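You operate a simulated robot arm through the tools that you are given. There is no shell and no other tool.

The job below is to be done with a simulated robot arm. You get a single attempt, and the scene is never put back.

Task
Swap the blue plate on the plate fixture for the white one.
Fine: lay the black knob on the bench top meanwhile; blue plate on the grey mat; the knob goes back on, run down.

The check looks at the end state, three seconds after you hand in, the way a careful person would. Anything else that was tipped, shoved, dropped, spilled or broken makes it a failure.

Robot
A 7-joint arm with a fingered hand, fixed in place. Base frame: the origin is on the floor under the middle of its stand, x ahead of it, y to its left, z up; the work surface is at about z = 87. Readings come in cm, degrees, newtons and seconds.
It reaches about 116.4 cm from its shoulder. Its first joint turns from -166.0 to 166.0 degrees. Payload 4.7 kg.
The TCP is the grasp point between the finger pads, 3.6 cm short of the fingertips. In the tool frame z runs along the fingers and y along their closing line. The gripper opens to 12 cm; its body begins 4.2 cm behind the TCP. The gripper is a hand of 5 fingers: y runs from the thumb to the fingers, the wrist lies at [-1.8, -12.2, -21] in the tool frame.
Orientation is that of the tool frame in the base frame, as [roll, pitch, yaw] about the fixed x, y, z axes, in that order (R = Rz(yaw) Ry(pitch) Rx(roll)). With the fingers straight down and the wrist toward the robot, the tool's x, y and z point along [0, 1, 0], [1, 0, 0] and [0, 0, -1] of the base frame.

Tools
- The arm moves only by the tool play_rows. Its argument "series" is one flat list of numbers, 6 for each row, row after row: the shift along the tool's x, y, z in units of 25 mm (1.0 is 25 mm), then the turn, a rotation vector about the tool's x, y, z in units of 6 degrees (1.0 is 6 degrees). In form: [dx, dy, dz, ax, ay, az, dx, dy, dz, ax, ay, az, ...]. A call has 1 to 20 rows; each row shifts and turns the commanded pose from where the row before left it, along the tool's axes as they then stand. A call with a number of a shift or a turn outside -1 to 1 is refused whole. Rows are played at 5 a second. More than 5 cm and 8.6 degrees between two rows, and nothing of the call is played. A pose out of reach is approached as far as the arm can. The call stops where the force on the tool passes 40 N (or 10 N more than at its start, if that is more) or the arm is blocked; 0.2 s more then pass. In this call time passes only in rows, and 0.2 s behind the last. It gives the time, the measured TCP pose, the force on the tool (base axes), the opening and the grip force at its end, in the units of the frame above (readings bear some noise), with the torque about the TCP (base axes, N m) and any sound that the robot's microphone picked up.
- Cameras (640 x 400 px; columns grow to the right, rows downward): "scene" is fixed at [21.83, 65.05, 147.5]; the picture's right is [-1.00, 0.09, 0.00], its down [0.09, 0.96, -0.27] and it looks along [-0.03, -0.27, -0.96] (base axes); focal length 214 px, centre (320, 200). "wrist" rides on the gripper at [7.3, -9.1, -14.3] in the tool frame; the picture's right is [-0.80, 0.28, -0.53], its down [-0.53, -0.73, 0.42] and it looks along [-0.27, 0.62, 0.74] (tool axes); focal length 234 px, centre (320, 200). There is no depth. A picture from a camera that has moved, and an enlarged one, comes with that camera's place and axes in the base frame and with its lens.
- snapshot(camera): a new picture of that camera. It takes no simulated time.
- move_fingers(index, middle, ring, little, thumb_bend, thumb_turn): sets how far each is bent, from 0 (flat) to 100 (curled in); at 30 the hand is open as for a grip, at 70 the pads meet at the TCP. One left out holds its place. A second passes; each finger stops where it meets its share of the squeeze, and holds until it gets a number again. It is the only way to open and close the hand. It gives what a move gives, with no picture; readings hold the bend of each and the force on index, middle, ring, little, thumb and palm. thumb_turn goes from beside the hand (0) to across from the fingers (100), as for a grip.
- enlarge(camera, box): a new picture of the part [left, top, right, bottom] of that camera's present view, enlarged. It takes no simulated time.
- hand_in(): hands the job in; it is judged then, once.

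Nothing tells you positions but the pictures and the camera data. Unless the task says otherwise, let go and move clear before handing in.

The tools are called by a JSON object that holds its "fn" and its "kwargs". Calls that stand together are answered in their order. play_rows: Moves the arm, as the interface text tells. Its arguments: {"type":"object","properties":{"series":{"type":"array","items":{"type":"number"}}},"required":["series"]} The other tools are called the same way: move_fingers (index, middle, ring, little, thumb_bend, thumb_turn) moves the fingers one by one; snapshot (camera) takes a picture; enlarge (camera, box) takes an enlarged picture of a part of a camera's view; hand_in () hands the job in.

At the start:

```text
time: 0.0
tool_pos: [14.9, 51.7, 119.22]
tool_rot: [-180.0, 0.0, 89.9]
contact_force: [0.2, 0.5, -0.2]
wrist_torque: [0.02, -0.02, -0.01]
gripper_width: 11.96
grip_force: 0.0
shape: jaw
bend: [30.0, 30.0, 30.0, 30.0, 30.0, 98.0]
finger forces: [0.1, 0.1, 0.1, 0.0, 0.1, 0.1]
```

scene: 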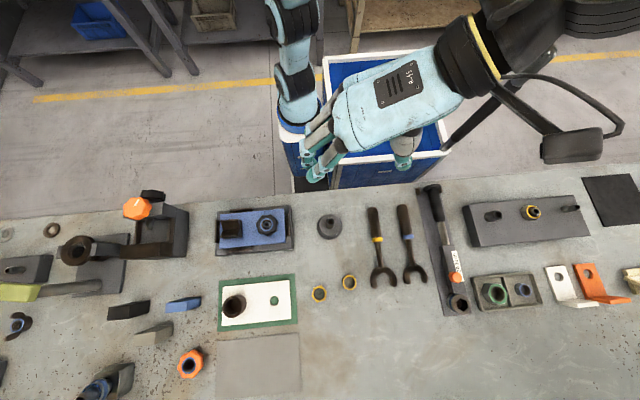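
wrist: 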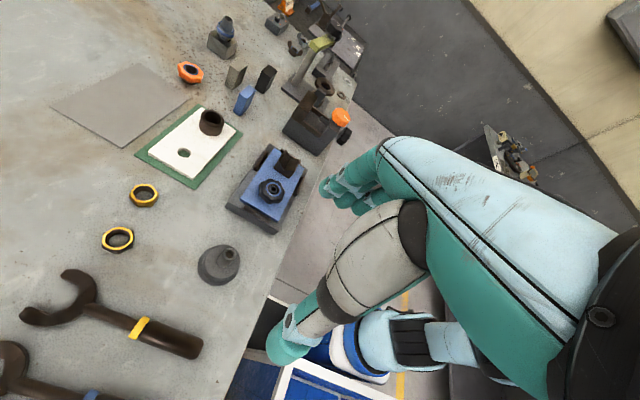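

I see the bench with the blue plate on its fixture at about column 255, row 230 of the scene view, the white plate on a green mat below it, and a grey mat below that. I'll look closer before moving.

{"fn": "enlarge", "kwargs": {"camera": "scene", "box": [200, 180, 360, 280]}}

{"fn": "enlarge", "kwargs": {"camera": "scene", "box": [200, 270, 360, 400]}}

{"fn": "enlarge", "kwargs": {"camera": "wrist", "box": [120, 80, 340, 250]}}

```text
4.00 times, centred on (280, 230) of scene
camera zoom: at [21.83, 65.05, 147.5], right [-1.0, 0.09, 0.0], down [0.09, 0.96, -0.27], along [-0.03, -0.27, -0.96], focal length 858 px, centre (480, 80)
```

zoom: 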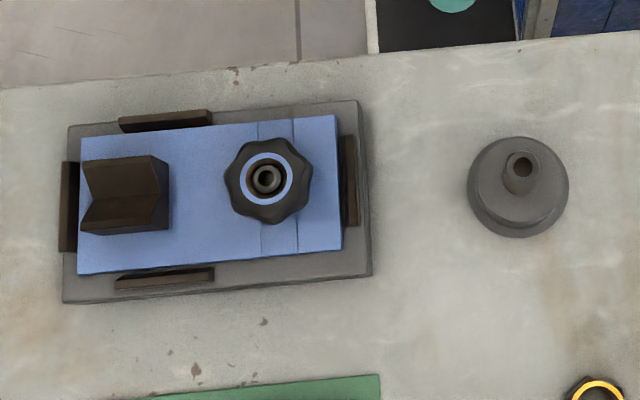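

```text
3.08 times, centred on (280, 335) of scene
camera zoom: at [21.83, 65.05, 147.5], right [-1.0, 0.09, 0.0], down [0.09, 0.96, -0.27], along [-0.03, -0.27, -0.96], focal length 660 px, centre (443, -215)
```

zoom: 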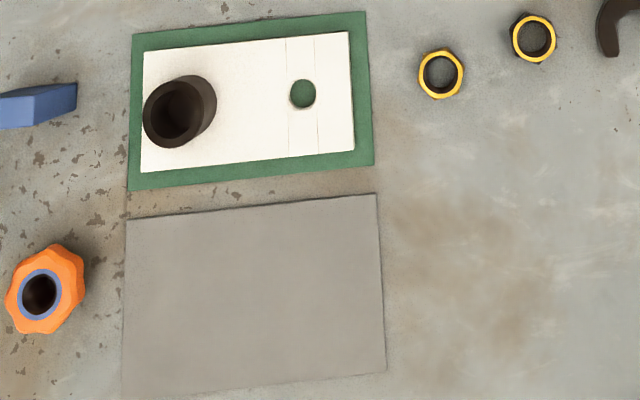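

```text
2.35 times, centred on (230, 165) of wrist
camera zoom: at [5.78, 58.94, 133.62], right [0.28, -0.8, 0.53], down [-0.73, -0.53, -0.42], along [0.62, -0.27, -0.74], focal length 551 px, centre (532, 282)
```

zoom: 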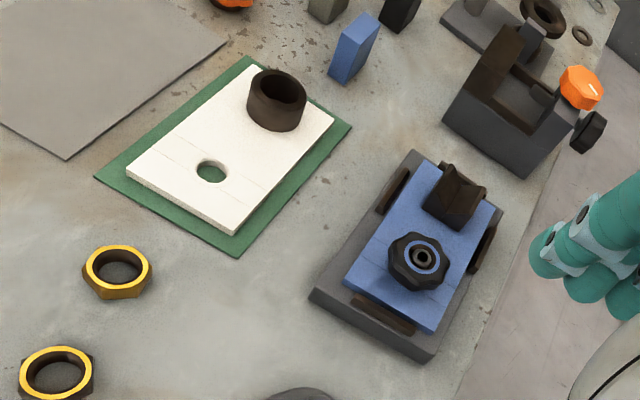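

The blue plate sits between four dark stops with the black knob on a stud, and the white plate carries a dark ring nest. I'm enlarging more to get dimensions.

{"fn": "enlarge", "kwargs": {"camera": "scene", "box": [245, 200, 295, 250]}}

{"fn": "enlarge", "kwargs": {"camera": "wrist", "box": [220, 130, 320, 240]}}

{"fn": "enlarge", "kwargs": {"camera": "scene", "box": [260, 60, 480, 200]}}

{"fn": "enlarge", "kwargs": {"camera": "wrist", "box": [260, 120, 640, 400]}}

```text
8.00 times, centred on (270, 225) of scene
camera zoom: at [21.83, 65.05, 147.5], right [-1.0, 0.09, 0.0], down [0.09, 0.96, -0.27], along [-0.03, -0.27, -0.96], focal length 1716 px, centre (720, 0)
```

zoom: 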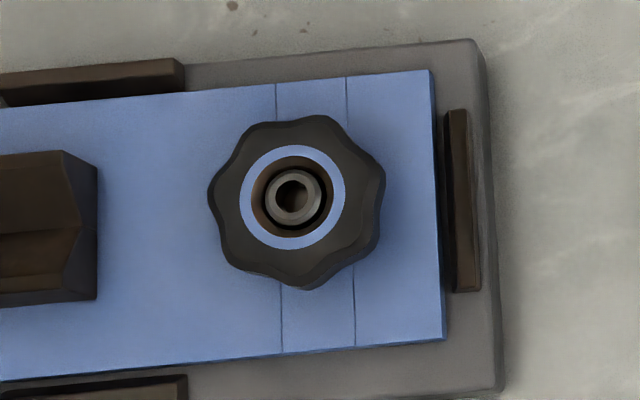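

```text
3.64 times, centred on (270, 185) of wrist
camera zoom: at [5.78, 58.94, 133.62], right [0.28, -0.8, 0.53], down [-0.73, -0.53, -0.42], along [0.62, -0.27, -0.74], focal length 852 px, centre (502, 254)
```

zoom: 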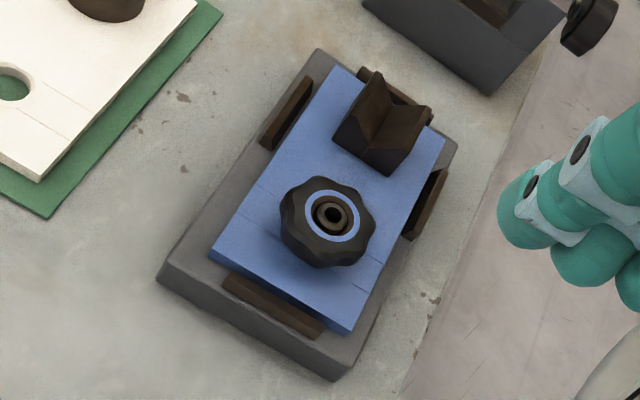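

```text
2.86 times, centred on (370, 130) of scene
camera zoom: at [21.83, 65.05, 147.5], right [-1.0, 0.09, 0.0], down [0.09, 0.96, -0.27], along [-0.03, -0.27, -0.96], focal length 613 px, centre (177, 400)
```

zoom: 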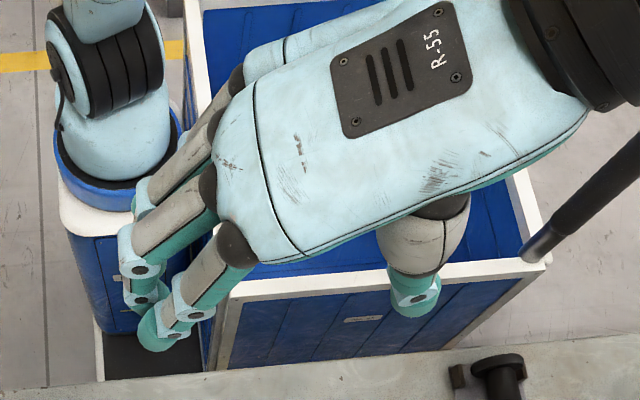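

```text
1.43 times, centred on (450, 260) of wrist
camera zoom: at [5.78, 58.94, 133.62], right [0.28, -0.8, 0.53], down [-0.73, -0.53, -0.42], along [0.62, -0.27, -0.74], focal length 334 px, centre (134, 114)
```

zoom: 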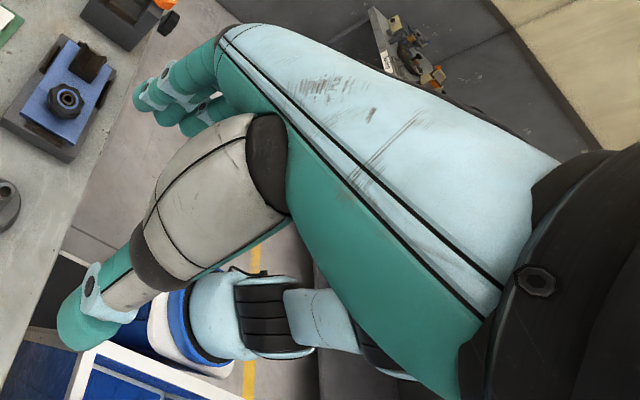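

Knob is at about (34.0, 55.1), top near z≈94. I'll bring the hand above it at a safe height and look again.

{"fn": "play_rows", "kwargs": {"series": [0.17, 0.955, 0.2, 0, 0, 0, 0.17, 0.955, 0.2, 0, 0, 0, 0.17, 0.955, 0.2, 0, 0, 0, 0.17, 0.955, 0.2, 0, 0, 0, 0.17, 0.955, 0.2, 0, 0, 0, 0.17, 0.955, 0.2, 0, 0, 0, 0.17, 0.955, 0.2, 0, 0, 0, 0.17, 0.955, 0.2, 0, 0, 0]}}

```text
time: 1.8
tool_pos: [33.94, 54.97, 115.14]
tool_rot: [-179.9, 0.0, 90.1]
contact_force: [0.0, -0.7, -0.5]
wrist_torque: [0.01, -0.02, -0.02]
gripper_width: 11.97
grip_force: 0.0
shape: jaw
bend: [30.0, 30.0, 30.0, 30.0, 30.0, 98.0]
finger forces: [0.1, 0.1, 0.0, 0.0, 0.0, 0.1]
```

The hand is above the knob. I'll check both cameras and then test the available yaw range.

{"fn": "snapshot", "kwargs": {"camera": "scene"}}

{"fn": "snapshot", "kwargs": {"camera": "wrist"}}

```text
taken
```

scene: 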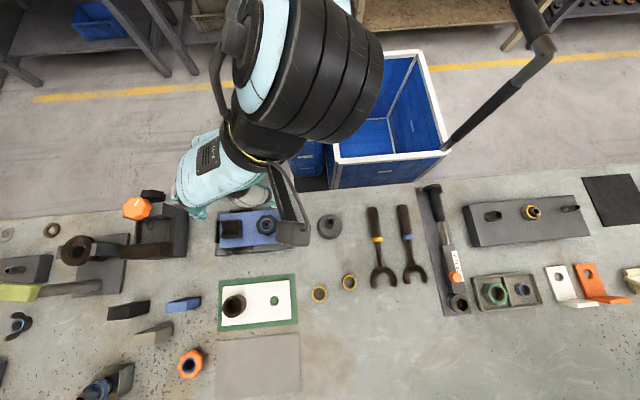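

```text
taken
camera wrist: at [24.86, 62.28, 129.54], right [0.28, -0.8, 0.53], down [-0.73, -0.53, -0.42], along [0.62, -0.27, -0.74], focal length 234 px, centre (320, 200)
```

wrist: 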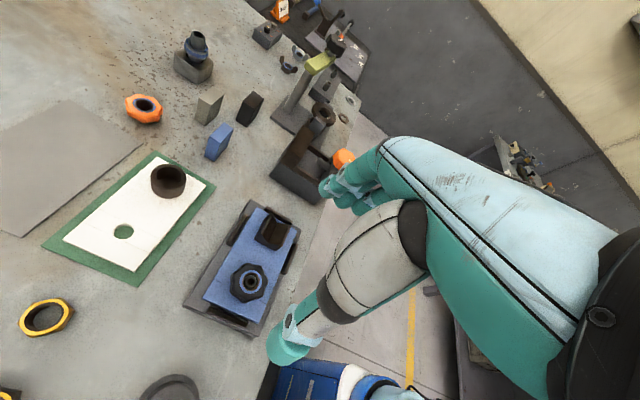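

{"fn": "enlarge", "kwargs": {"camera": "wrist", "box": [180, 190, 310, 340]}}

{"fn": "enlarge", "kwargs": {"camera": "wrist", "box": [240, 120, 460, 380]}}

```text
2.67 times, centred on (245, 265) of wrist
camera zoom: at [24.86, 62.28, 129.54], right [0.28, -0.8, 0.53], down [-0.73, -0.53, -0.42], along [0.62, -0.27, -0.74], focal length 624 px, centre (520, 27)
```

zoom: 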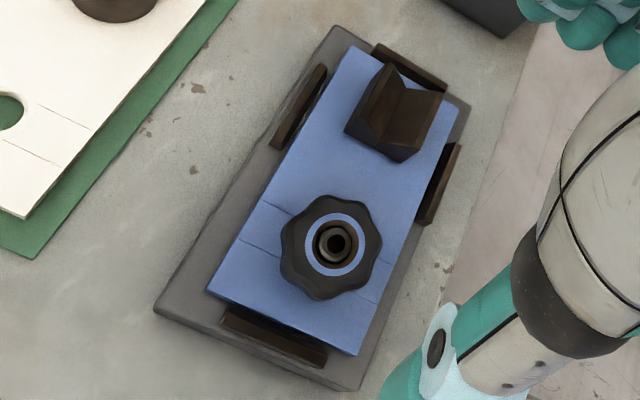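

```text
1.54 times, centred on (350, 250) of wrist
camera zoom: at [24.86, 62.28, 129.54], right [0.28, -0.8, 0.53], down [-0.73, -0.53, -0.42], along [0.62, -0.27, -0.74], focal length 360 px, centre (274, 123)
```

zoom: 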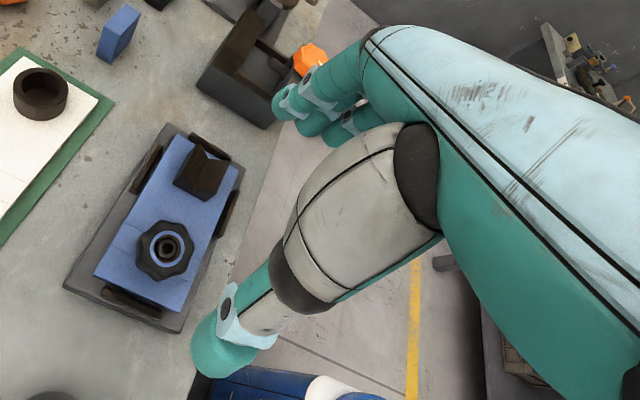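

Triangulating two wrist views gives the knob at about (34.6, 54.8), top z≈93.4, plate top z≈90.4, V-block top z≈93. I'll test the yaw range here in free space (rotation only).

{"fn": "play_rows", "kwargs": {"series": [0, 0, 0, 0, 0, -1, 0, 0, 0, 0, 0, -1, 0, 0, 0, 0, 0, -1, 0, 0, 0, 0, 0, -1, 0, 0, 0, 0, 0, -1, 0, 0, 0, 0, 0, -1, 0, 0, 0, 0, 0, -1, 0, 0, 0, 0, 0, -1, 0, 0, 0, 0, 0, -1, 0, 0, 0, 0, 0, -1, 0, 0, 0, 0, 0, -1, 0, 0, 0, 0, 0, -1, 0, 0, 0, 0, 0, -1, 0, 0, 0, 0, 0, -1, 0, 0, 0, 0, 0, -1]}}

{"fn": "snapshot", "kwargs": {"camera": "scene"}}

{"fn": "snapshot", "kwargs": {"camera": "wrist"}}

```text
time: 5.0
tool_pos: [34.06, 54.99, 115.22]
tool_rot: [179.9, 0.0, -179.9]
contact_force: [1.2, 0.0, 0.5]
wrist_torque: [0.01, 0.0, -0.02]
gripper_width: 11.95
grip_force: 0.0
shape: jaw
bend: [30.0, 30.0, 30.0, 30.0, 30.0, 98.0]
finger forces: [0.0, 0.0, 0.0, 0.0, 0.0, 0.1]
```

```text
taken
```

scene: 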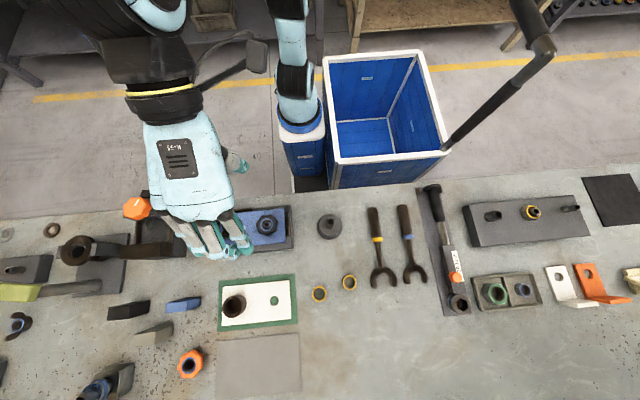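

```text
taken
camera wrist: at [26.81, 45.88, 129.64], right [0.8, 0.28, 0.53], down [0.53, -0.73, -0.42], along [0.27, 0.62, -0.74], focal length 234 px, centre (320, 200)
```

wrist: 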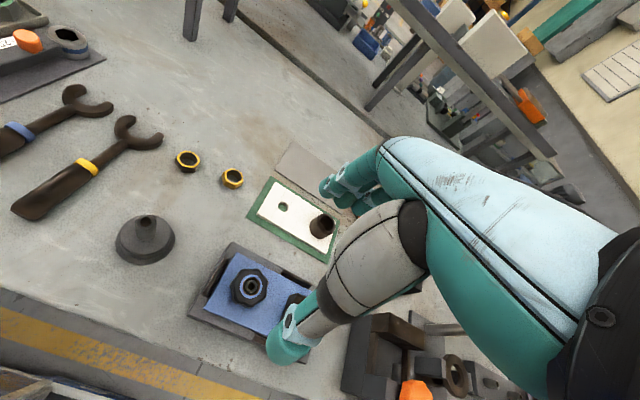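

Yaw 180 is fine and keeps the arm out of the scene view. I'll test further rotation to about 270.

{"fn": "play_rows", "kwargs": {"series": [0, 0, 0, 0, 0, -1, 0, 0, 0, 0, 0, -1, 0, 0, 0, 0, 0, -1, 0, 0, 0, 0, 0, -1, 0, 0, 0, 0, 0, -1, 0, 0, 0, 0, 0, -1, 0, 0, 0, 0, 0, -1, 0, 0, 0, 0, 0, -1, 0, 0, 0, 0, 0, -1, 0, 0, 0, 0, 0, -1, 0, 0, 0, 0, 0, -1, 0, 0, 0, 0, 0, -1, 0, 0, 0, 0, 0, -1, 0, 0, 0, 0, 0, -1, 0, 0, 0, 0, 0, -1]}}

{"fn": "snapshot", "kwargs": {"camera": "scene"}}

{"fn": "enlarge", "kwargs": {"camera": "wrist", "box": [160, 190, 400, 380]}}

```text
time: 8.2
tool_pos: [33.95, 55.15, 115.27]
tool_rot: [179.9, 0.0, -89.8]
contact_force: [0.9, 0.0, 0.3]
wrist_torque: [0.0, -0.03, 0.04]
gripper_width: 11.99
grip_force: 0.1
shape: jaw
bend: [30.0, 30.0, 30.0, 30.0, 30.0, 98.0]
finger forces: [0.0, 0.0, 0.1, 0.0, 0.0, 0.0]
```

```text
taken
```

scene: 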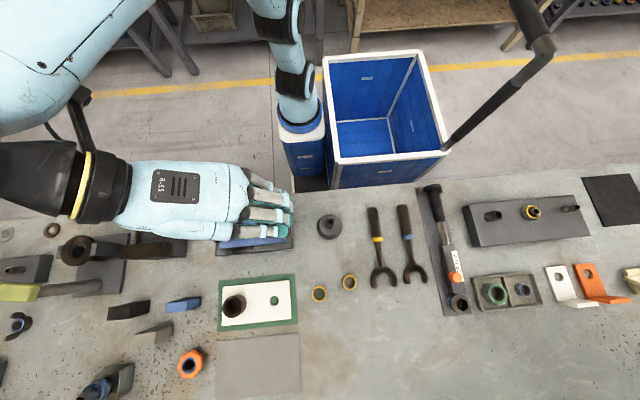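

```text
2.11 times, centred on (280, 285) of wrist
camera zoom: at [43.21, 47.8, 129.6], right [-0.28, 0.8, 0.53], down [0.73, 0.53, -0.42], along [-0.62, 0.27, -0.74], focal length 493 px, centre (404, 21)
```

zoom: 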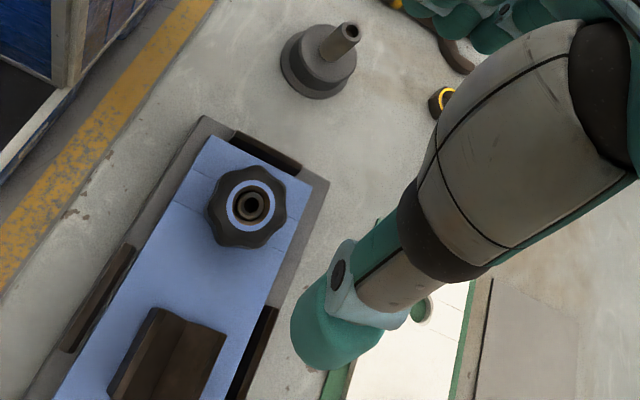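

The range 90→270 works; averaging the opposite views puts the knob axis at (34.5, 55.1). I'm enlarging the hand to see how fingers and thumb lie relative to the TCP.

{"fn": "enlarge", "kwargs": {"camera": "scene", "box": [180, 150, 320, 260]}}

{"fn": "enlarge", "kwargs": {"camera": "wrist", "box": [240, 120, 480, 380]}}

```text
3.64 times, centred on (250, 205) of scene
camera zoom: at [21.83, 65.05, 147.5], right [-1.0, 0.09, 0.0], down [0.09, 0.96, -0.27], along [-0.03, -0.27, -0.96], focal length 780 px, centre (574, 182)
```

zoom: 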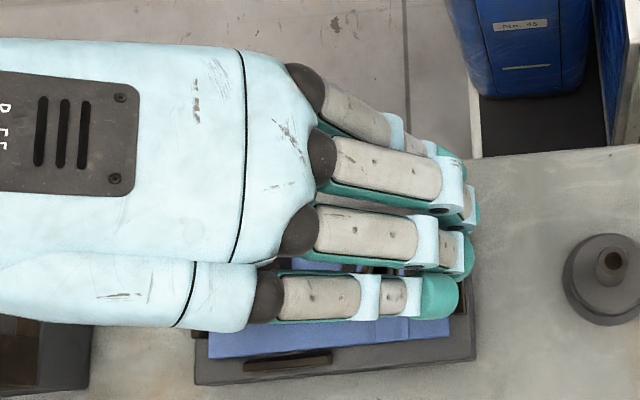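

```text
1.54 times, centred on (360, 250) of wrist
camera zoom: at [43.21, 47.8, 129.6], right [-0.28, 0.8, 0.53], down [0.73, 0.53, -0.42], along [-0.62, 0.27, -0.74], focal length 360 px, centre (258, 123)
```

zoom: 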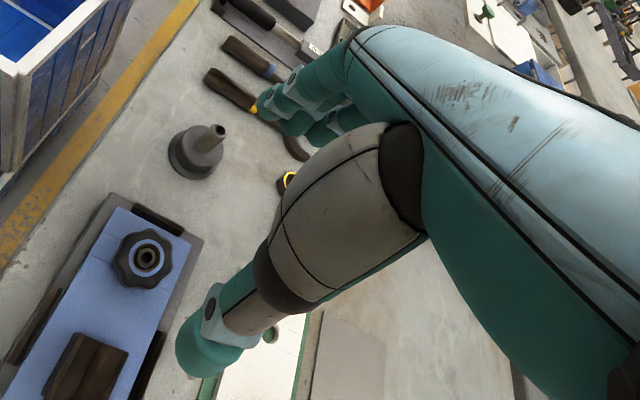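

Fingers sit at tool x ≈ +1.5, −0.7, −2.9, −5 with the thumb opposite index/middle. I'll keep ring and little out of the way for knob work, and test how much further yaw can go.

{"fn": "move_fingers", "kwargs": {"ring": 0, "little": 0}}

{"fn": "play_rows", "kwargs": {"series": [0, 0, 0, 0, 0, -1, 0, 0, 0, 0, 0, -1, 0, 0, 0, 0, 0, -1, 0, 0, 0, 0, 0, -1, 0, 0, 0, 0, 0, -1, 0, 0, 0, 0, 0, -1, 0, 0, 0, 0, 0, -1, 0, 0, 0, 0, 0, -1, 0, 0, 0, 0, 0, -1, 0, 0, 0, 0, 0, -1]}}

{"fn": "snapshot", "kwargs": {"camera": "scene"}}

{"fn": "snapshot", "kwargs": {"camera": "wrist"}}

```text
time: 9.2
tool_pos: [34.13, 55.07, 115.17]
tool_rot: [180.0, 0.0, -90.0]
contact_force: [-0.5, 0.7, 0.0]
wrist_torque: [0.02, -0.02, 0.03]
gripper_width: 12.22
grip_force: 0.2
shape: fingers
bend: [30.0, 30.0, 0.0, 0.0, 30.0, 98.0]
finger forces: [0.1, 0.0, 0.0, 0.0, 0.1, 0.0]
```

```text
time: 11.4
tool_pos: [32.61, 50.48, 105.16]
tool_rot: [-179.9, 0.0, -32.9]
contact_force: [-0.6, -0.7, 0.2]
wrist_torque: [0.0, 0.01, -0.01]
gripper_width: 12.21
grip_force: 0.1
shape: fingers
bend: [30.0, 30.0, 0.0, 0.0, 30.0, 98.0]
finger forces: [0.1, 0.0, 0.0, 0.1, 0.1, 0.0]
out of reach, approached as far as the arm can: row 4, 5, 6, 7, 8, 9, 10
```

```text
taken
```

scene: 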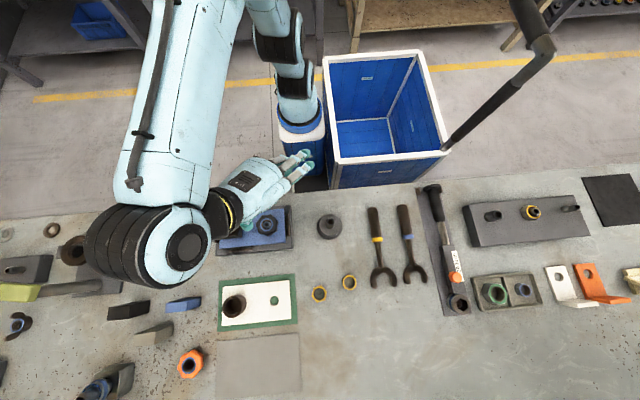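

```text
taken
camera wrist: at [43.64, 54.16, 119.61], right [-0.83, 0.2, 0.53], down [-0.05, 0.9, -0.42], along [-0.56, -0.38, -0.74], focal length 234 px, centre (320, 200)
```

wrist: 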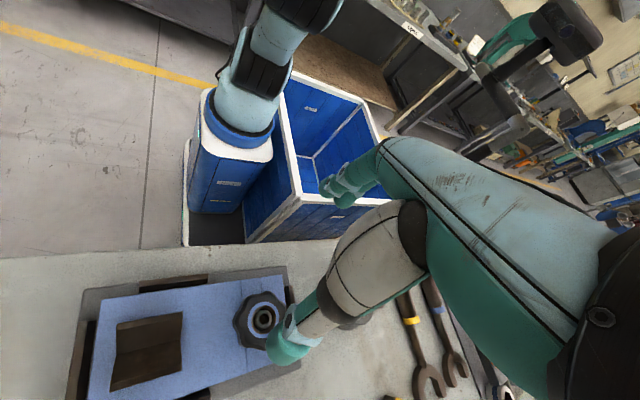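

Yaw beyond about 288 is out of reach. I'll rotate back.

{"fn": "play_rows", "kwargs": {"series": [0, 0, 0, 0, 0, 1, 0, 0, 0, 0, 0, 1, 0, 0, 0, 0, 0, 1, 0, 0, 0, 0, 0, 1, 0, 0, 0, 0, 0, 1, 0, 0, 0, 0, 0, 1, 0, 0, 0, 0, 0, 1, 0, 0, 0, 0, 0, 1, 0, 0, 0, 0, 0, 1, 0, 0, 0, 0, 0, 1]}}

```text
time: 13.6
tool_pos: [32.6, 50.45, 105.28]
tool_rot: [-179.9, 0.0, -93.1]
contact_force: [0.5, 0.6, -0.8]
wrist_torque: [-0.01, 0.03, 0.02]
gripper_width: 12.2
grip_force: 0.0
shape: fingers
bend: [30.0, 30.0, 0.0, 0.0, 30.0, 98.0]
finger forces: [0.0, 0.0, 0.1, 0.0, 0.0, 0.0]
```

{"fn": "play_rows", "kwargs": {"series": [0, 0, -0.2, 0, 0, 1, 0, 0, -0.2, 0, 0, 1, 0, 0, -0.2, 0, 0, 1, 0, 0, -0.2, 0, 0, 1, 0, 0, -0.2, 0, 0, 1, 0, 0, 0, 0, 0, 1, 0, 0, 0, 0, 0, 1, 0, 0, 0, 0, 0, 1, 0, 0, 0, 0, 0, 1, 0, 0, 0, 0, 0, 1, 0, 0, 0, 0, 0, 1, 0, 0, 0, 0, 0, 1, 0, 0, 0, 0, 0, 1, 0, 0, 0, 0, 0, 1, 0, 0, 0, 0, 0, 1, 0, 0, 0, 0, 0, 1, 0, 0, 0, 0, 0, 1, 0, 0, 0, 0, 0, 1, 0, 0, 0, 0, 0, 1, 0, 0, 0, 0, 0, 1]}}

{"fn": "snapshot", "kwargs": {"camera": "scene"}}

```text
time: 17.8
tool_pos: [32.56, 50.4, 107.77]
tool_rot: [179.9, 0.0, 146.8]
contact_force: [0.6, -0.1, 1.0]
wrist_torque: [0.0, 0.02, 0.01]
gripper_width: 12.23
grip_force: 0.0
shape: fingers
bend: [30.0, 30.0, 0.0, 0.0, 30.0, 98.0]
finger forces: [0.0, 0.1, 0.0, 0.1, 0.0, 0.1]
```

```text
taken
```

scene: 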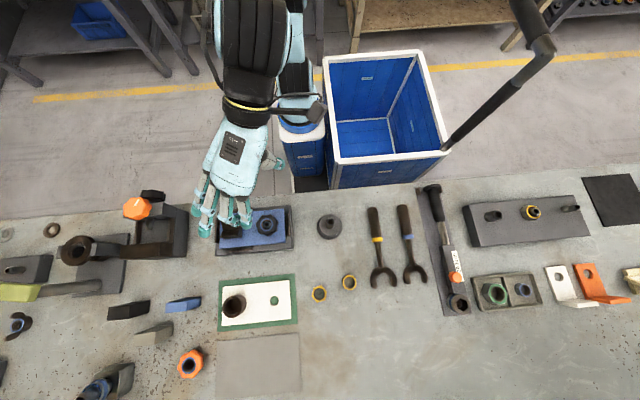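

I'll shift over the knob axis and test the lower yaw limit.

{"fn": "play_rows", "kwargs": {"series": [0.127, 0.666, 0, 0, 0, 0, 0.127, 0.666, 0, 0, 0, 0, 0.127, 0.666, 0, 0, 0, 0, 0, 0, 0, 0, 0, 1, 0, 0, 0, 0, 0, 1, 0, 0, 0, 0, 0, 1, 0, 0, 0, 0, 0, 1, 0, 0, 0, 0, 0, 1, 0, 0, 0, 0, 0, 1, 0, 0, 0, 0, 0, 1, 0, 0, 0, 0, 0, 1, 0, 0, 0, 0, 0, 1, 0, 0, 0, 0, 0, 1, 0, 0, 0, 0, 0, 1, 0, 0, 0, 0, 0, 1, 0, 0, 0, 0, 0, 1, 0, 0, 0, 0, 0, 1]}}

{"fn": "snapshot", "kwargs": {"camera": "scene"}}

{"fn": "snapshot", "kwargs": {"camera": "wrist"}}

```text
time: 21.4
tool_pos: [34.44, 55.21, 107.84]
tool_rot: [180.0, 0.0, 62.9]
contact_force: [1.0, -0.7, -0.3]
wrist_torque: [-0.04, 0.05, -0.02]
gripper_width: 12.17
grip_force: 0.0
shape: fingers
bend: [30.0, 30.0, 0.0, 0.0, 30.0, 98.0]
finger forces: [0.0, 0.0, 0.0, 0.0, 0.0, 0.0]
```

```text
taken
```

scene: 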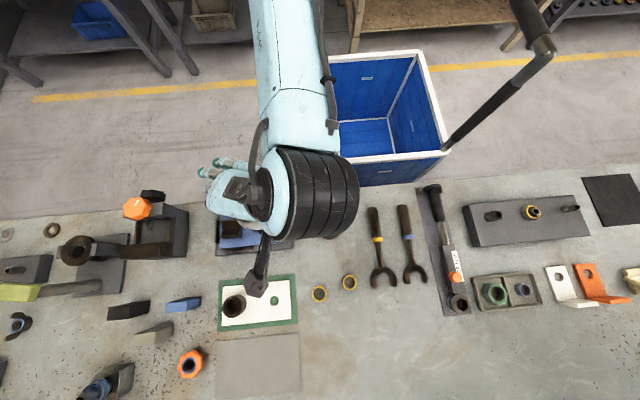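

```text
taken
camera wrist: at [29.64, 65.77, 122.25], right [-0.12, -0.84, 0.52], down [-0.89, -0.14, -0.43], along [0.43, -0.52, -0.74], focal length 234 px, centre (320, 200)
```

wrist: 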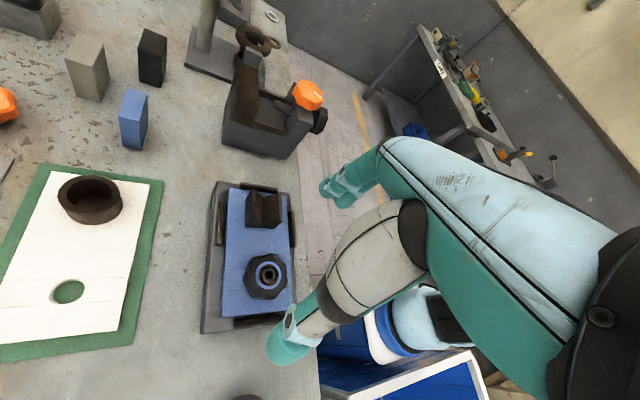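

{"fn": "enlarge", "kwargs": {"camera": "wrist", "box": [200, 170, 320, 350]}}

```text
2.22 times, centred on (260, 260) of wrist
camera zoom: at [29.64, 65.77, 122.25], right [-0.12, -0.84, 0.52], down [-0.89, -0.14, -0.43], along [0.43, -0.52, -0.74], focal length 520 px, centre (453, 67)
```

zoom: 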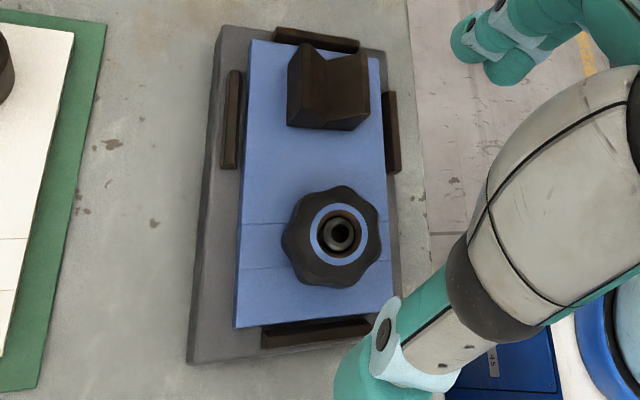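

Knob axis confirmed at about (34.55, 55.07). I'll pre-shape index, middle and thumb to roughly 8 cm, then descend partway and look.

{"fn": "move_fingers", "kwargs": {"index": 43, "middle": 43, "thumb_bend": 43}}

{"fn": "play_rows", "kwargs": {"series": [0, 0.03, 0.8, 0, 0, 0, -0.02, 0.03, 0.8, 0, 0, 0, -0.02, 0, 0.8, 0, 0, 0, 0, 0, 0.8, 0, 0, 0]}}

{"fn": "snapshot", "kwargs": {"camera": "wrist"}}

{"fn": "snapshot", "kwargs": {"camera": "scene"}}

```text
time: 22.4
tool_pos: [34.41, 55.18, 107.81]
tool_rot: [179.9, 0.1, 63.0]
contact_force: [0.4, -0.3, 0.3]
wrist_torque: [0.01, 0.01, 0.02]
gripper_width: 8.47
grip_force: 0.1
shape: fingers
bend: [43.0, 43.0, 0.0, 0.0, 43.0, 98.0]
finger forces: [0.1, 0.1, 0.0, 0.0, 0.0, 0.0]
```

```text
time: 23.4
tool_pos: [34.47, 55.04, 99.64]
tool_rot: [179.9, 0.0, 63.0]
contact_force: [0.2, 0.4, 0.9]
wrist_torque: [0.03, 0.02, 0.03]
gripper_width: 8.51
grip_force: 0.1
shape: fingers
bend: [43.0, 43.0, 0.0, 0.0, 43.0, 98.0]
finger forces: [0.0, 0.0, 0.0, 0.0, 0.1, 0.1]
```

```text
taken
camera wrist: at [29.73, 65.68, 114.14], right [-0.12, -0.84, 0.52], down [-0.89, -0.14, -0.42], along [0.43, -0.52, -0.74], focal length 234 px, centre (320, 200)
```

wrist: 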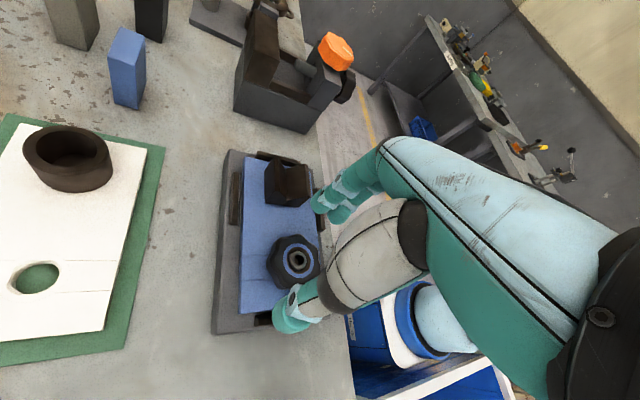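

```text
taken
```

scene: 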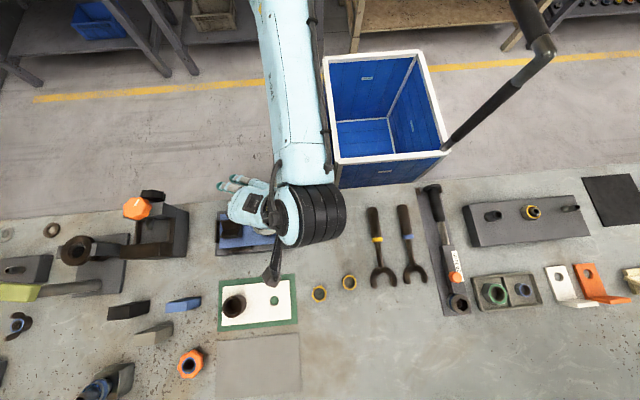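

{"fn": "enlarge", "kwargs": {"camera": "wrist", "box": [210, 140, 370, 350]}}

```text
1.90 times, centred on (290, 245) of wrist
camera zoom: at [29.73, 65.68, 114.14], right [-0.12, -0.84, 0.52], down [-0.89, -0.14, -0.42], along [0.43, -0.52, -0.74], focal length 446 px, centre (377, 114)
```

zoom: 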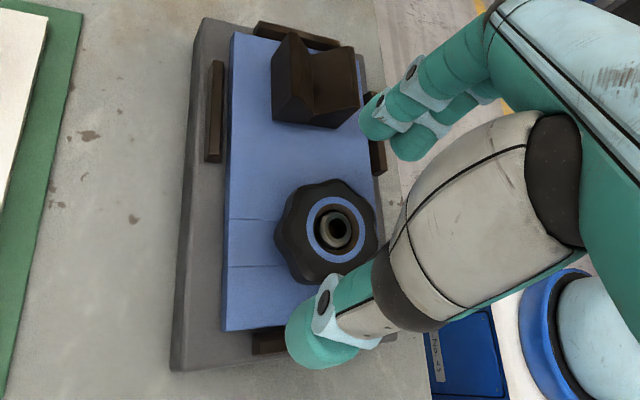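

Index tip clears the V-block by about 1 cm; I'll narrow slightly and descend so the tips sit just above the plate.

{"fn": "move_fingers", "kwargs": {"index": 45, "middle": 45, "thumb_bend": 45}}

{"fn": "play_rows", "kwargs": {"series": [0, 0.02, 0.5, 0, 0, 0, 0, 0.02, 0.5, 0, 0, 0, 0, 0, 0.4, 0, 0, 0, 0, 0, 0.4, 0, 0, 0]}}

{"fn": "enlarge", "kwargs": {"camera": "wrist", "box": [210, 140, 370, 350]}}

```text
time: 24.4
tool_pos: [34.54, 55.15, 99.75]
tool_rot: [-179.9, 0.0, 63.0]
contact_force: [0.2, 0.0, 0.4]
wrist_torque: [0.02, 0.0, 0.03]
gripper_width: 7.86
grip_force: 0.1
shape: fingers
bend: [45.0, 45.0, 0.0, 0.0, 45.0, 98.0]
finger forces: [0.0, 0.1, 0.0, 0.0, 0.0, 0.0]
```

```text
time: 25.4
tool_pos: [34.67, 55.0, 95.24]
tool_rot: [179.9, 0.0, 63.1]
contact_force: [0.5, 0.7, 0.1]
wrist_torque: [-0.02, 0.01, 0.03]
gripper_width: 7.84
grip_force: 0.1
shape: fingers
bend: [45.0, 45.0, 0.0, 0.0, 45.0, 98.0]
finger forces: [0.1, 0.0, 0.0, 0.0, 0.1, 0.0]
```

```text
1.90 times, centred on (290, 245) of wrist
camera zoom: at [29.81, 65.66, 109.66], right [-0.12, -0.84, 0.53], down [-0.89, -0.14, -0.42], along [0.43, -0.52, -0.74], focal length 446 px, centre (377, 114)
```

zoom: 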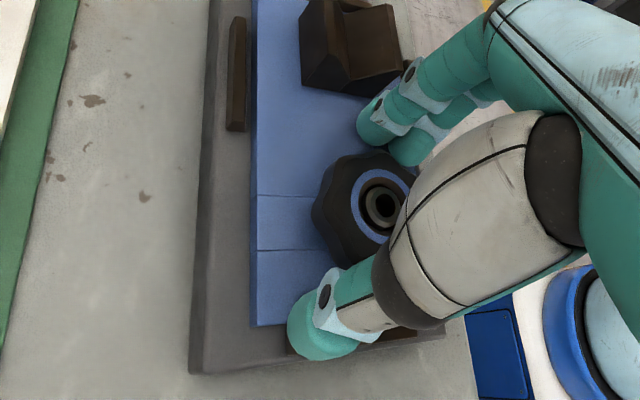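

Fingers are straddling the knob with clearance. I'll lower 0.5 cm more and close on the knob.

{"fn": "play_rows", "kwargs": {"series": [0, 0, 0.2, 0, 0, 0]}}

{"fn": "move_fingers", "kwargs": {"index": 60, "middle": 60, "thumb_bend": 60}}

{"fn": "enlarge", "kwargs": {"camera": "wrist", "box": [210, 140, 370, 350]}}

```text
time: 25.8
tool_pos: [34.69, 54.98, 95.0]
tool_rot: [180.0, -0.3, 63.0]
contact_force: [1.5, -0.4, 19.8]
wrist_torque: [-0.5, -0.6, -0.04]
gripper_width: 7.88
grip_force: 9.4
shape: fingers
bend: [45.0, 43.0, 0.0, 0.0, 45.0, 98.0]
finger forces: [0.0, 17.9, 0.0, 0.0, 2.3, 0.1]
```

```text
time: 26.6
tool_pos: [34.74, 55.03, 95.14]
tool_rot: [-180.0, -0.4, 63.0]
contact_force: [2.2, -1.9, 11.0]
wrist_torque: [-0.71, -0.83, 0.13]
gripper_width: 5.17
grip_force: 15.1
shape: fingers
bend: [55.0, 46.0, 0.0, 0.0, 54.0, 98.0]
finger forces: [4.6, 18.3, 0.0, 0.0, 7.3, 0.0]
stopped: the force on the tool passed its limit at 41 N (the readings are from after the stop); the commanded pose is now the measured one
```

```text
1.90 times, centred on (290, 245) of wrist
camera zoom: at [29.84, 65.57, 109.59], right [-0.12, -0.85, 0.52], down [-0.89, -0.14, -0.43], along [0.43, -0.51, -0.74], focal length 446 px, centre (377, 114)
```

zoom: 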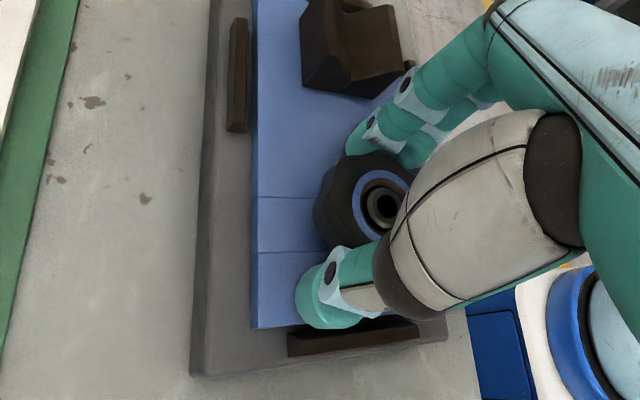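

The middle tip touched down (it's longer), so I'll reopen, rise about 0.6 cm and close again.

{"fn": "move_fingers", "kwargs": {"index": 45, "middle": 43, "thumb_bend": 45}}

{"fn": "play_rows", "kwargs": {"series": [0, 0, -0.12, 0, 0, 0, 0, 0, -0.12, 0, 0, 0]}}

{"fn": "enlarge", "kwargs": {"camera": "wrist", "box": [210, 140, 370, 350]}}

```text
time: 27.6
tool_pos: [34.76, 54.98, 95.02]
tool_rot: [180.0, -0.3, 63.1]
contact_force: [-1.3, -0.6, 13.1]
wrist_torque: [-0.32, -0.32, -0.07]
gripper_width: 7.8
grip_force: 6.4
shape: fingers
bend: [45.0, 44.0, 0.0, 0.0, 45.0, 98.0]
finger forces: [0.0, 11.6, 0.1, 0.1, 1.1, 0.0]
```

```text
time: 28.2
tool_pos: [34.78, 55.07, 95.52]
tool_rot: [180.0, -0.2, 63.0]
contact_force: [-0.9, -0.2, -0.2]
wrist_torque: [-0.02, -0.02, 0.0]
gripper_width: 7.79
grip_force: 0.0
shape: fingers
bend: [45.0, 43.0, 0.0, 0.0, 45.0, 98.0]
finger forces: [0.0, 0.1, 0.1, 0.0, 0.1, 0.1]
```

```text
1.90 times, centred on (290, 245) of wrist
camera zoom: at [29.91, 65.6, 109.96], right [-0.12, -0.84, 0.52], down [-0.89, -0.14, -0.43], along [0.43, -0.52, -0.74], focal length 446 px, centre (377, 114)
```

zoom: 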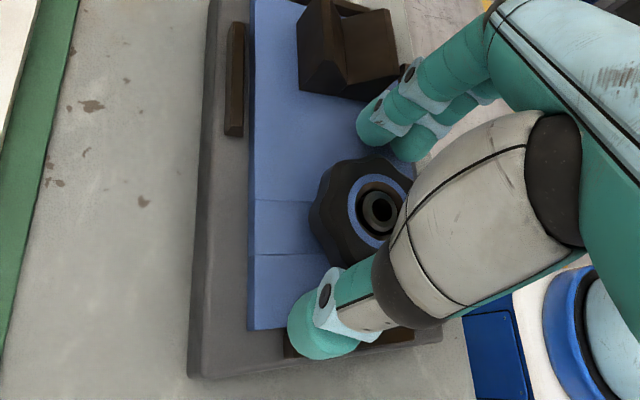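

{"fn": "play_rows", "kwargs": {"series": [-0.036, -0.07, 0, 0, 0, 0]}}

{"fn": "move_fingers", "kwargs": {"index": 56, "middle": 56, "thumb_bend": 56}}

{"fn": "enlarge", "kwargs": {"camera": "wrist", "box": [210, 140, 370, 350]}}

```text
time: 28.6
tool_pos: [34.65, 55.05, 95.59]
tool_rot: [180.0, -0.2, 62.9]
contact_force: [0.4, 0.0, -0.3]
wrist_torque: [0.02, 0.0, 0.02]
gripper_width: 7.8
grip_force: 0.0
shape: fingers
bend: [45.0, 43.0, 0.0, 0.0, 45.0, 98.0]
finger forces: [0.1, 0.0, 0.0, 0.0, 0.1, 0.0]
```

```text
time: 29.6
tool_pos: [34.7, 55.1, 95.61]
tool_rot: [-180.0, -0.1, 63.0]
contact_force: [-0.4, -0.1, -0.8]
wrist_torque: [0.0, 0.02, -0.03]
gripper_width: 5.41
grip_force: 3.2
shape: fingers
bend: [53.0, 55.0, 0.0, 0.0, 53.0, 98.0]
finger forces: [2.2, 0.6, 0.1, 0.0, 3.1, 0.0]
```

```text
1.90 times, centred on (290, 245) of wrist
camera zoom: at [29.7, 65.58, 110.04], right [-0.12, -0.85, 0.52], down [-0.89, -0.14, -0.43], along [0.43, -0.52, -0.74], focal length 446 px, centre (377, 114)
```

zoom: 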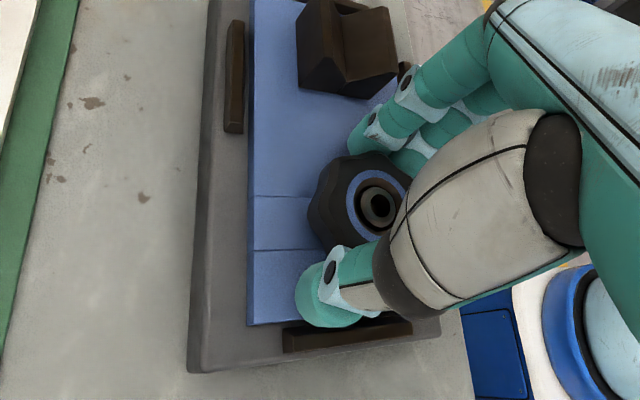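

Contact on the knob at 5.4 cm width. I'll squeeze harder.

{"fn": "move_fingers", "kwargs": {"index": 75, "middle": 75, "thumb_bend": 75}}

```text
time: 30.6
tool_pos: [34.58, 54.9, 95.59]
tool_rot: [180.0, -0.2, 63.0]
contact_force: [4.4, -4.4, 0.9]
wrist_torque: [-0.2, -0.18, 0.12]
gripper_width: 5.18
grip_force: 16.8
shape: fingers
bend: [55.0, 58.0, 0.0, 0.0, 56.0, 97.0]
finger forces: [8.9, 10.0, 0.0, 0.1, 14.0, 0.0]
```

Grip is about 17 N. I'll try 4 rows of counter-clockwise rotation.

{"fn": "play_rows", "kwargs": {"series": [0, 0, 0, 0, 0, -0.7, 0, 0, 0, 0, 0, -0.7, 0, 0, 0, 0, 0, -0.7, 0, 0, 0, 0, 0, -0.7]}}

{"fn": "enlarge", "kwargs": {"camera": "wrist", "box": [210, 140, 370, 350]}}

```text
time: 31.6
tool_pos: [34.5, 55.08, 95.52]
tool_rot: [179.9, -0.3, 79.9]
contact_force: [3.4, -6.7, 2.1]
wrist_torque: [-0.26, -0.15, -0.04]
gripper_width: 4.97
grip_force: 16.2
shape: fingers
bend: [55.0, 58.0, 0.0, 0.0, 58.0, 96.0]
finger forces: [7.4, 11.5, 0.0, 0.0, 13.5, 0.0]
```

```text
1.90 times, centred on (290, 245) of wrist
camera zoom: at [26.78, 63.75, 110.02], right [0.13, -0.84, 0.52], down [-0.81, -0.39, -0.43], along [0.57, -0.37, -0.74], focal length 446 px, centre (377, 114)
```

zoom: 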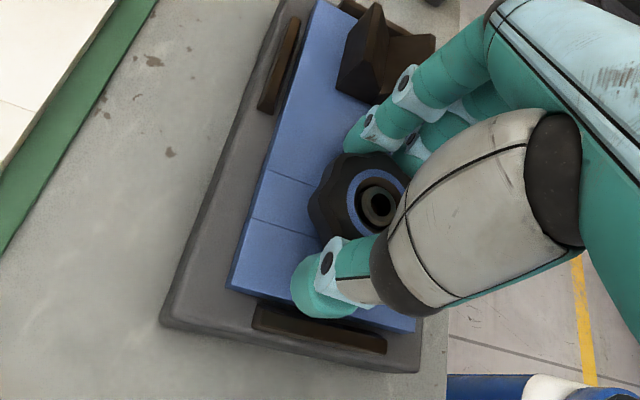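

The knob appears to turn with the hand with little torque. Continuing.

{"fn": "play_rows", "kwargs": {"series": [0, 0, 0, 0, 0, -1, 0, 0, 0, 0, 0, -1, 0, 0, 0, 0, 0, -1, 0, 0, 0, 0, 0, -1, 0, 0, 0, 0, 0, -1, 0, 0, 0, 0, 0, -1, 0, 0, 0, 0, 0, -1, 0, 0, 0, 0, 0, -1, 0, 0, 0, 0, 0, -1, 0, 0, 0, 0, 0, -1]}}

{"fn": "enlarge", "kwargs": {"camera": "wrist", "box": [210, 140, 370, 350]}}

```text
time: 33.9
tool_pos: [34.38, 55.06, 95.58]
tool_rot: [179.6, -0.1, 139.9]
contact_force: [4.4, -1.0, 12.1]
wrist_torque: [-0.1, -0.02, 0.0]
gripper_width: 4.89
grip_force: 16.1
shape: fingers
bend: [55.0, 58.0, 0.0, 0.0, 58.0, 96.0]
finger forces: [7.3, 9.7, 0.0, 0.0, 14.5, 0.0]
```

```text
1.90 times, centred on (290, 245) of wrist
camera zoom: at [23.04, 52.66, 109.99], right [0.79, -0.31, 0.53], down [-0.06, -0.9, -0.43], along [0.6, 0.31, -0.73], focal length 446 px, centre (377, 114)
```

zoom: 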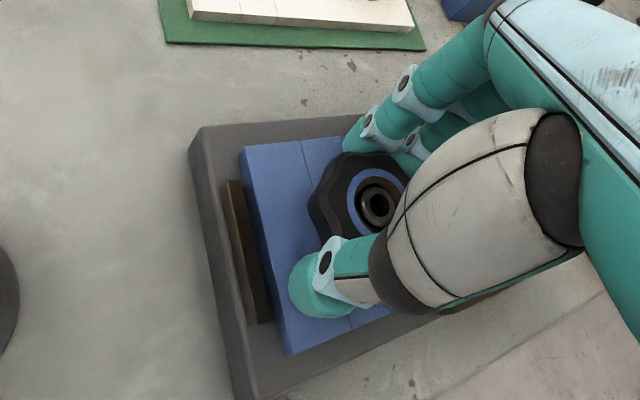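

Upward force shows the knob is rising on the thread, so it is unscrewing. I'll add a small lift while turning on.

{"fn": "play_rows", "kwargs": {"series": [0, 0, -0.03, 0, 0, -1, 0, 0, -0.01, 0, 0, -1, 0, 0, -0.01, 0, 0, -1, 0, 0, -0.01, 0, 0, -1, 0, 0, -0.01, 0, 0, -1, 0, 0, -0.01, 0, 0, -1, 0, 0, -0.01, 0, 0, -1, 0, 0, -0.01, 0, 0, -1, 0, 0, -0.01, 0, 0, -1, 0, 0, -0.01, 0, 0, -1]}}

{"fn": "enlarge", "kwargs": {"camera": "wrist", "box": [210, 140, 370, 350]}}

```text
time: 36.0
tool_pos: [34.48, 55.06, 95.87]
tool_rot: [179.8, 0.1, -159.9]
contact_force: [-0.4, 5.3, 1.4]
wrist_torque: [0.14, 0.01, -0.03]
gripper_width: 4.86
grip_force: 14.9
shape: fingers
bend: [55.0, 59.0, 0.0, 0.0, 58.0, 96.0]
finger forces: [8.7, 9.9, 0.1, 0.0, 11.8, 0.0]
```

```text
1.90 times, centred on (290, 245) of wrist
camera zoom: at [30.79, 43.94, 110.15], right [0.66, 0.54, 0.53], down [0.75, -0.51, -0.43], along [0.04, 0.68, -0.73], focal length 446 px, centre (377, 114)
```

zoom: 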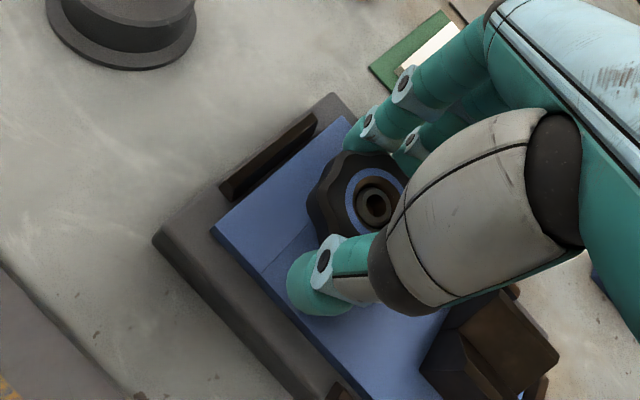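

Fz is back to near zero, so the thread is coarse (~0.8–0.9 cm/turn). Continuing to about yaw 280 with matched lift.

{"fn": "play_rows", "kwargs": {"series": [0, 0, -0.007, 0, 0, -1, 0, 0, -0.007, 0, 0, -1, 0, 0, -0.007, 0, 0, -1, 0, 0, -0.007, 0, 0, -1, 0, 0, -0.007, 0, 0, -1, 0, 0, -0.007, 0, 0, -1, 0, 0, -0.007, 0, 0, -1, 0, 0, -0.007, 0, 0, -1, 0, 0, -0.007, 0, 0, -1, 0, 0, -0.007, 0, 0, -1, 0, 0, -0.007, 0, 0, -1, 0, 0, -0.007, 0, 0, -1]}}

{"fn": "enlarge", "kwargs": {"camera": "wrist", "box": [210, 140, 370, 350]}}

```text
time: 38.6
tool_pos: [34.55, 54.98, 96.11]
tool_rot: [-179.9, 0.2, -88.1]
contact_force: [-5.5, 0.6, -9.5]
wrist_torque: [0.1, 0.21, 0.02]
gripper_width: 4.84
grip_force: 14.6
shape: fingers
bend: [55.0, 59.0, 0.0, 0.0, 58.0, 95.0]
finger forces: [8.5, 10.0, 0.0, 0.1, 11.2, 0.0]
```

```text
1.90 times, centred on (290, 245) of wrist
camera zoom: at [43.83, 48.05, 110.46], right [-0.31, 0.79, 0.53], down [0.71, 0.56, -0.42], along [-0.63, 0.25, -0.74], focal length 446 px, centre (377, 114)
```

zoom: 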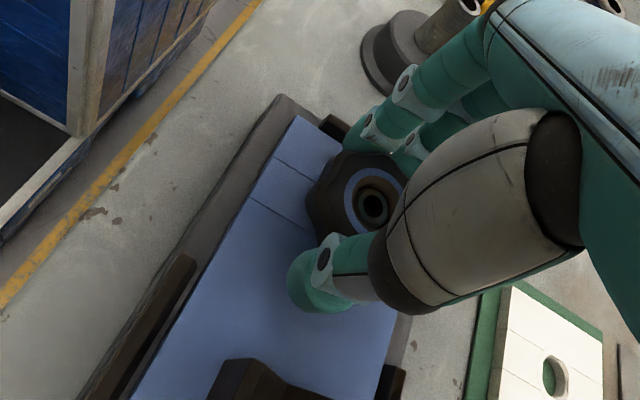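

Knob is rising on the stud. I'll release here, rise, and check how far it has come up before rotating back for the next grip.

{"fn": "move_fingers", "kwargs": {"index": 45, "middle": 44, "thumb_bend": 45}}

{"fn": "play_rows", "kwargs": {"series": [0, 0, -0.5, 0, 0, 0, 0, 0, -0.5, 0, 0, 0, 0, 0, -0.5, 0, 0, 0, 0, 0, -0.5, 0, 0, 0]}}

{"fn": "enlarge", "kwargs": {"camera": "wrist", "box": [190, 140, 370, 350]}}

{"fn": "enlarge", "kwargs": {"camera": "scene", "box": [210, 190, 310, 260]}}

```text
time: 39.6
tool_pos: [34.46, 54.95, 96.02]
tool_rot: [-179.8, 0.2, -88.2]
contact_force: [0.8, 0.3, -0.1]
wrist_torque: [0.0, 0.02, 0.0]
gripper_width: 7.75
grip_force: 0.1
shape: fingers
bend: [45.0, 44.0, 0.0, 0.0, 45.0, 97.0]
finger forces: [0.1, 0.1, 0.0, 0.0, 0.0, 0.0]
```

```text
time: 40.6
tool_pos: [34.41, 55.08, 101.01]
tool_rot: [-179.9, 0.2, -88.1]
contact_force: [-0.1, -0.6, -1.8]
wrist_torque: [0.01, -0.03, 0.02]
gripper_width: 7.75
grip_force: 0.1
shape: fingers
bend: [45.0, 44.0, 0.0, 0.0, 45.0, 97.0]
finger forces: [0.0, 0.1, 0.1, 0.0, 0.0, 0.0]
```

```text
1.90 times, centred on (280, 245) of wrist
camera zoom: at [43.85, 48.01, 115.38], right [-0.31, 0.79, 0.53], down [0.72, 0.56, -0.42], along [-0.63, 0.25, -0.74], focal length 446 px, centre (396, 114)
```

zoom: 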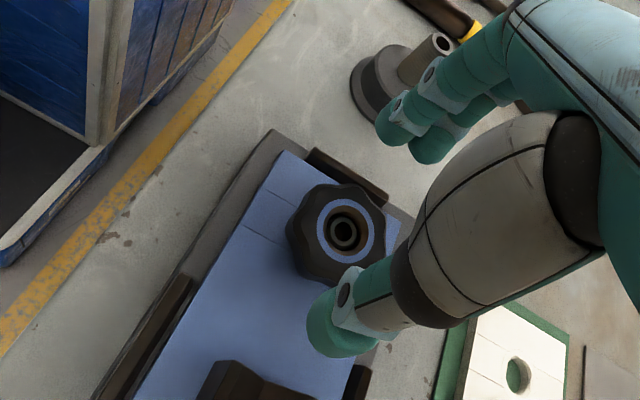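

```text
5.71 times, centred on (260, 225) of scene
camera zoom: at [21.83, 65.05, 147.5], right [-1.0, 0.09, 0.0], down [0.09, 0.96, -0.27], along [-0.03, -0.27, -0.96], focal length 1226 px, centre (663, 57)
```

zoom: 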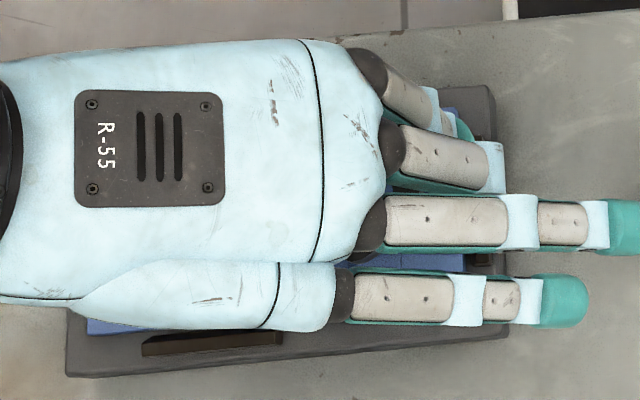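

Knob has risen relative to the stud. Rotating back to yaw ~63 for the second grip.

{"fn": "play_rows", "kwargs": {"series": [0, 0, 0, 0, 0, 1, 0, 0, 0, 0, 0, 1, 0, 0, 0, 0, 0, 1, 0, 0, 0, 0, 0, 1, 0, 0, 0, 0, 0, 1, 0, 0, 0, 0, 0, 1, 0, 0, 0, 0, 0, 1, 0, 0, 0, 0, 0, 1, 0, 0, 0, 0, 0, 1, 0, 0, 0, 0, 0, 1, 0, 0, 0, 0, 0, 1, 0, 0, 0, 0, 0, 1, 0, 0, 0, 0, 0, 1, 0, 0, 0, 0, 0, 1, 0, 0, 0, 0, 0, 1, 0, 0, 0, 0, 0, 1, 0, 0, 0, 0, 0, 1, 0, 0, 0, 0, 0, 1]}}

{"fn": "play_rows", "kwargs": {"series": [0, 0, 0, 0, 0, 1, 0, 0, 0, 0, 0, 1, 0, 0, 0, 0, 0, 1, 0, 0, 0, 0, 0, 1, 0, 0, 0, 0, 0, 1, 0, 0, 0, 0, 0, 1, 0, 0, 0, 0, 0, 1, 0, 0, 0, 0, 0, 1, 0, 0, 0, 0, 0, 1, 0, 0, 0, 0, 0, 1, 0, 0, 0, 0, 0, 1, 0, 0, 0, 0, 0, 1, 0, 0, 0, 0, 0, 1, 0, 0, 0, 0, 0, 1, 0, 0, 0, 0, 0, 1, 0, 0, 0, 0, 0, 1, 0, 0, 0, 0, 0, 0.8]}}

{"fn": "enlarge", "kwargs": {"camera": "wrist", "box": [190, 140, 370, 350]}}

```text
time: 44.5
tool_pos: [34.37, 55.12, 101.07]
tool_rot: [179.7, -0.1, 163.8]
contact_force: [0.3, 0.3, 0.3]
wrist_torque: [-0.04, 0.0, -0.02]
gripper_width: 7.77
grip_force: 0.0
shape: fingers
bend: [45.0, 44.0, 0.0, 0.0, 45.0, 97.0]
finger forces: [0.1, 0.1, 0.0, 0.0, 0.0, 0.0]
```

```text
time: 48.0
tool_pos: [34.4, 55.1, 101.09]
tool_rot: [180.0, -0.2, 63.0]
contact_force: [-0.7, 0.8, 0.2]
wrist_torque: [-0.01, 0.02, -0.04]
gripper_width: 7.79
grip_force: 0.2
shape: fingers
bend: [45.0, 44.0, 0.0, 0.0, 45.0, 97.0]
finger forces: [0.1, 0.1, 0.1, 0.0, 0.0, 0.1]
```

```text
1.90 times, centred on (280, 245) of wrist
camera zoom: at [29.64, 65.56, 115.57], right [-0.12, -0.84, 0.52], down [-0.89, -0.14, -0.43], along [0.43, -0.52, -0.74], focal length 446 px, centre (396, 114)
```

zoom: 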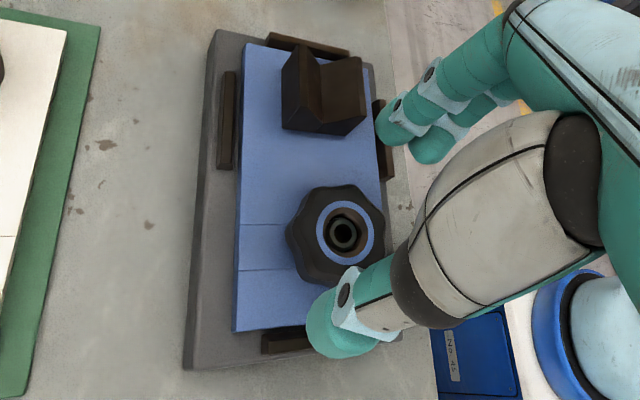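

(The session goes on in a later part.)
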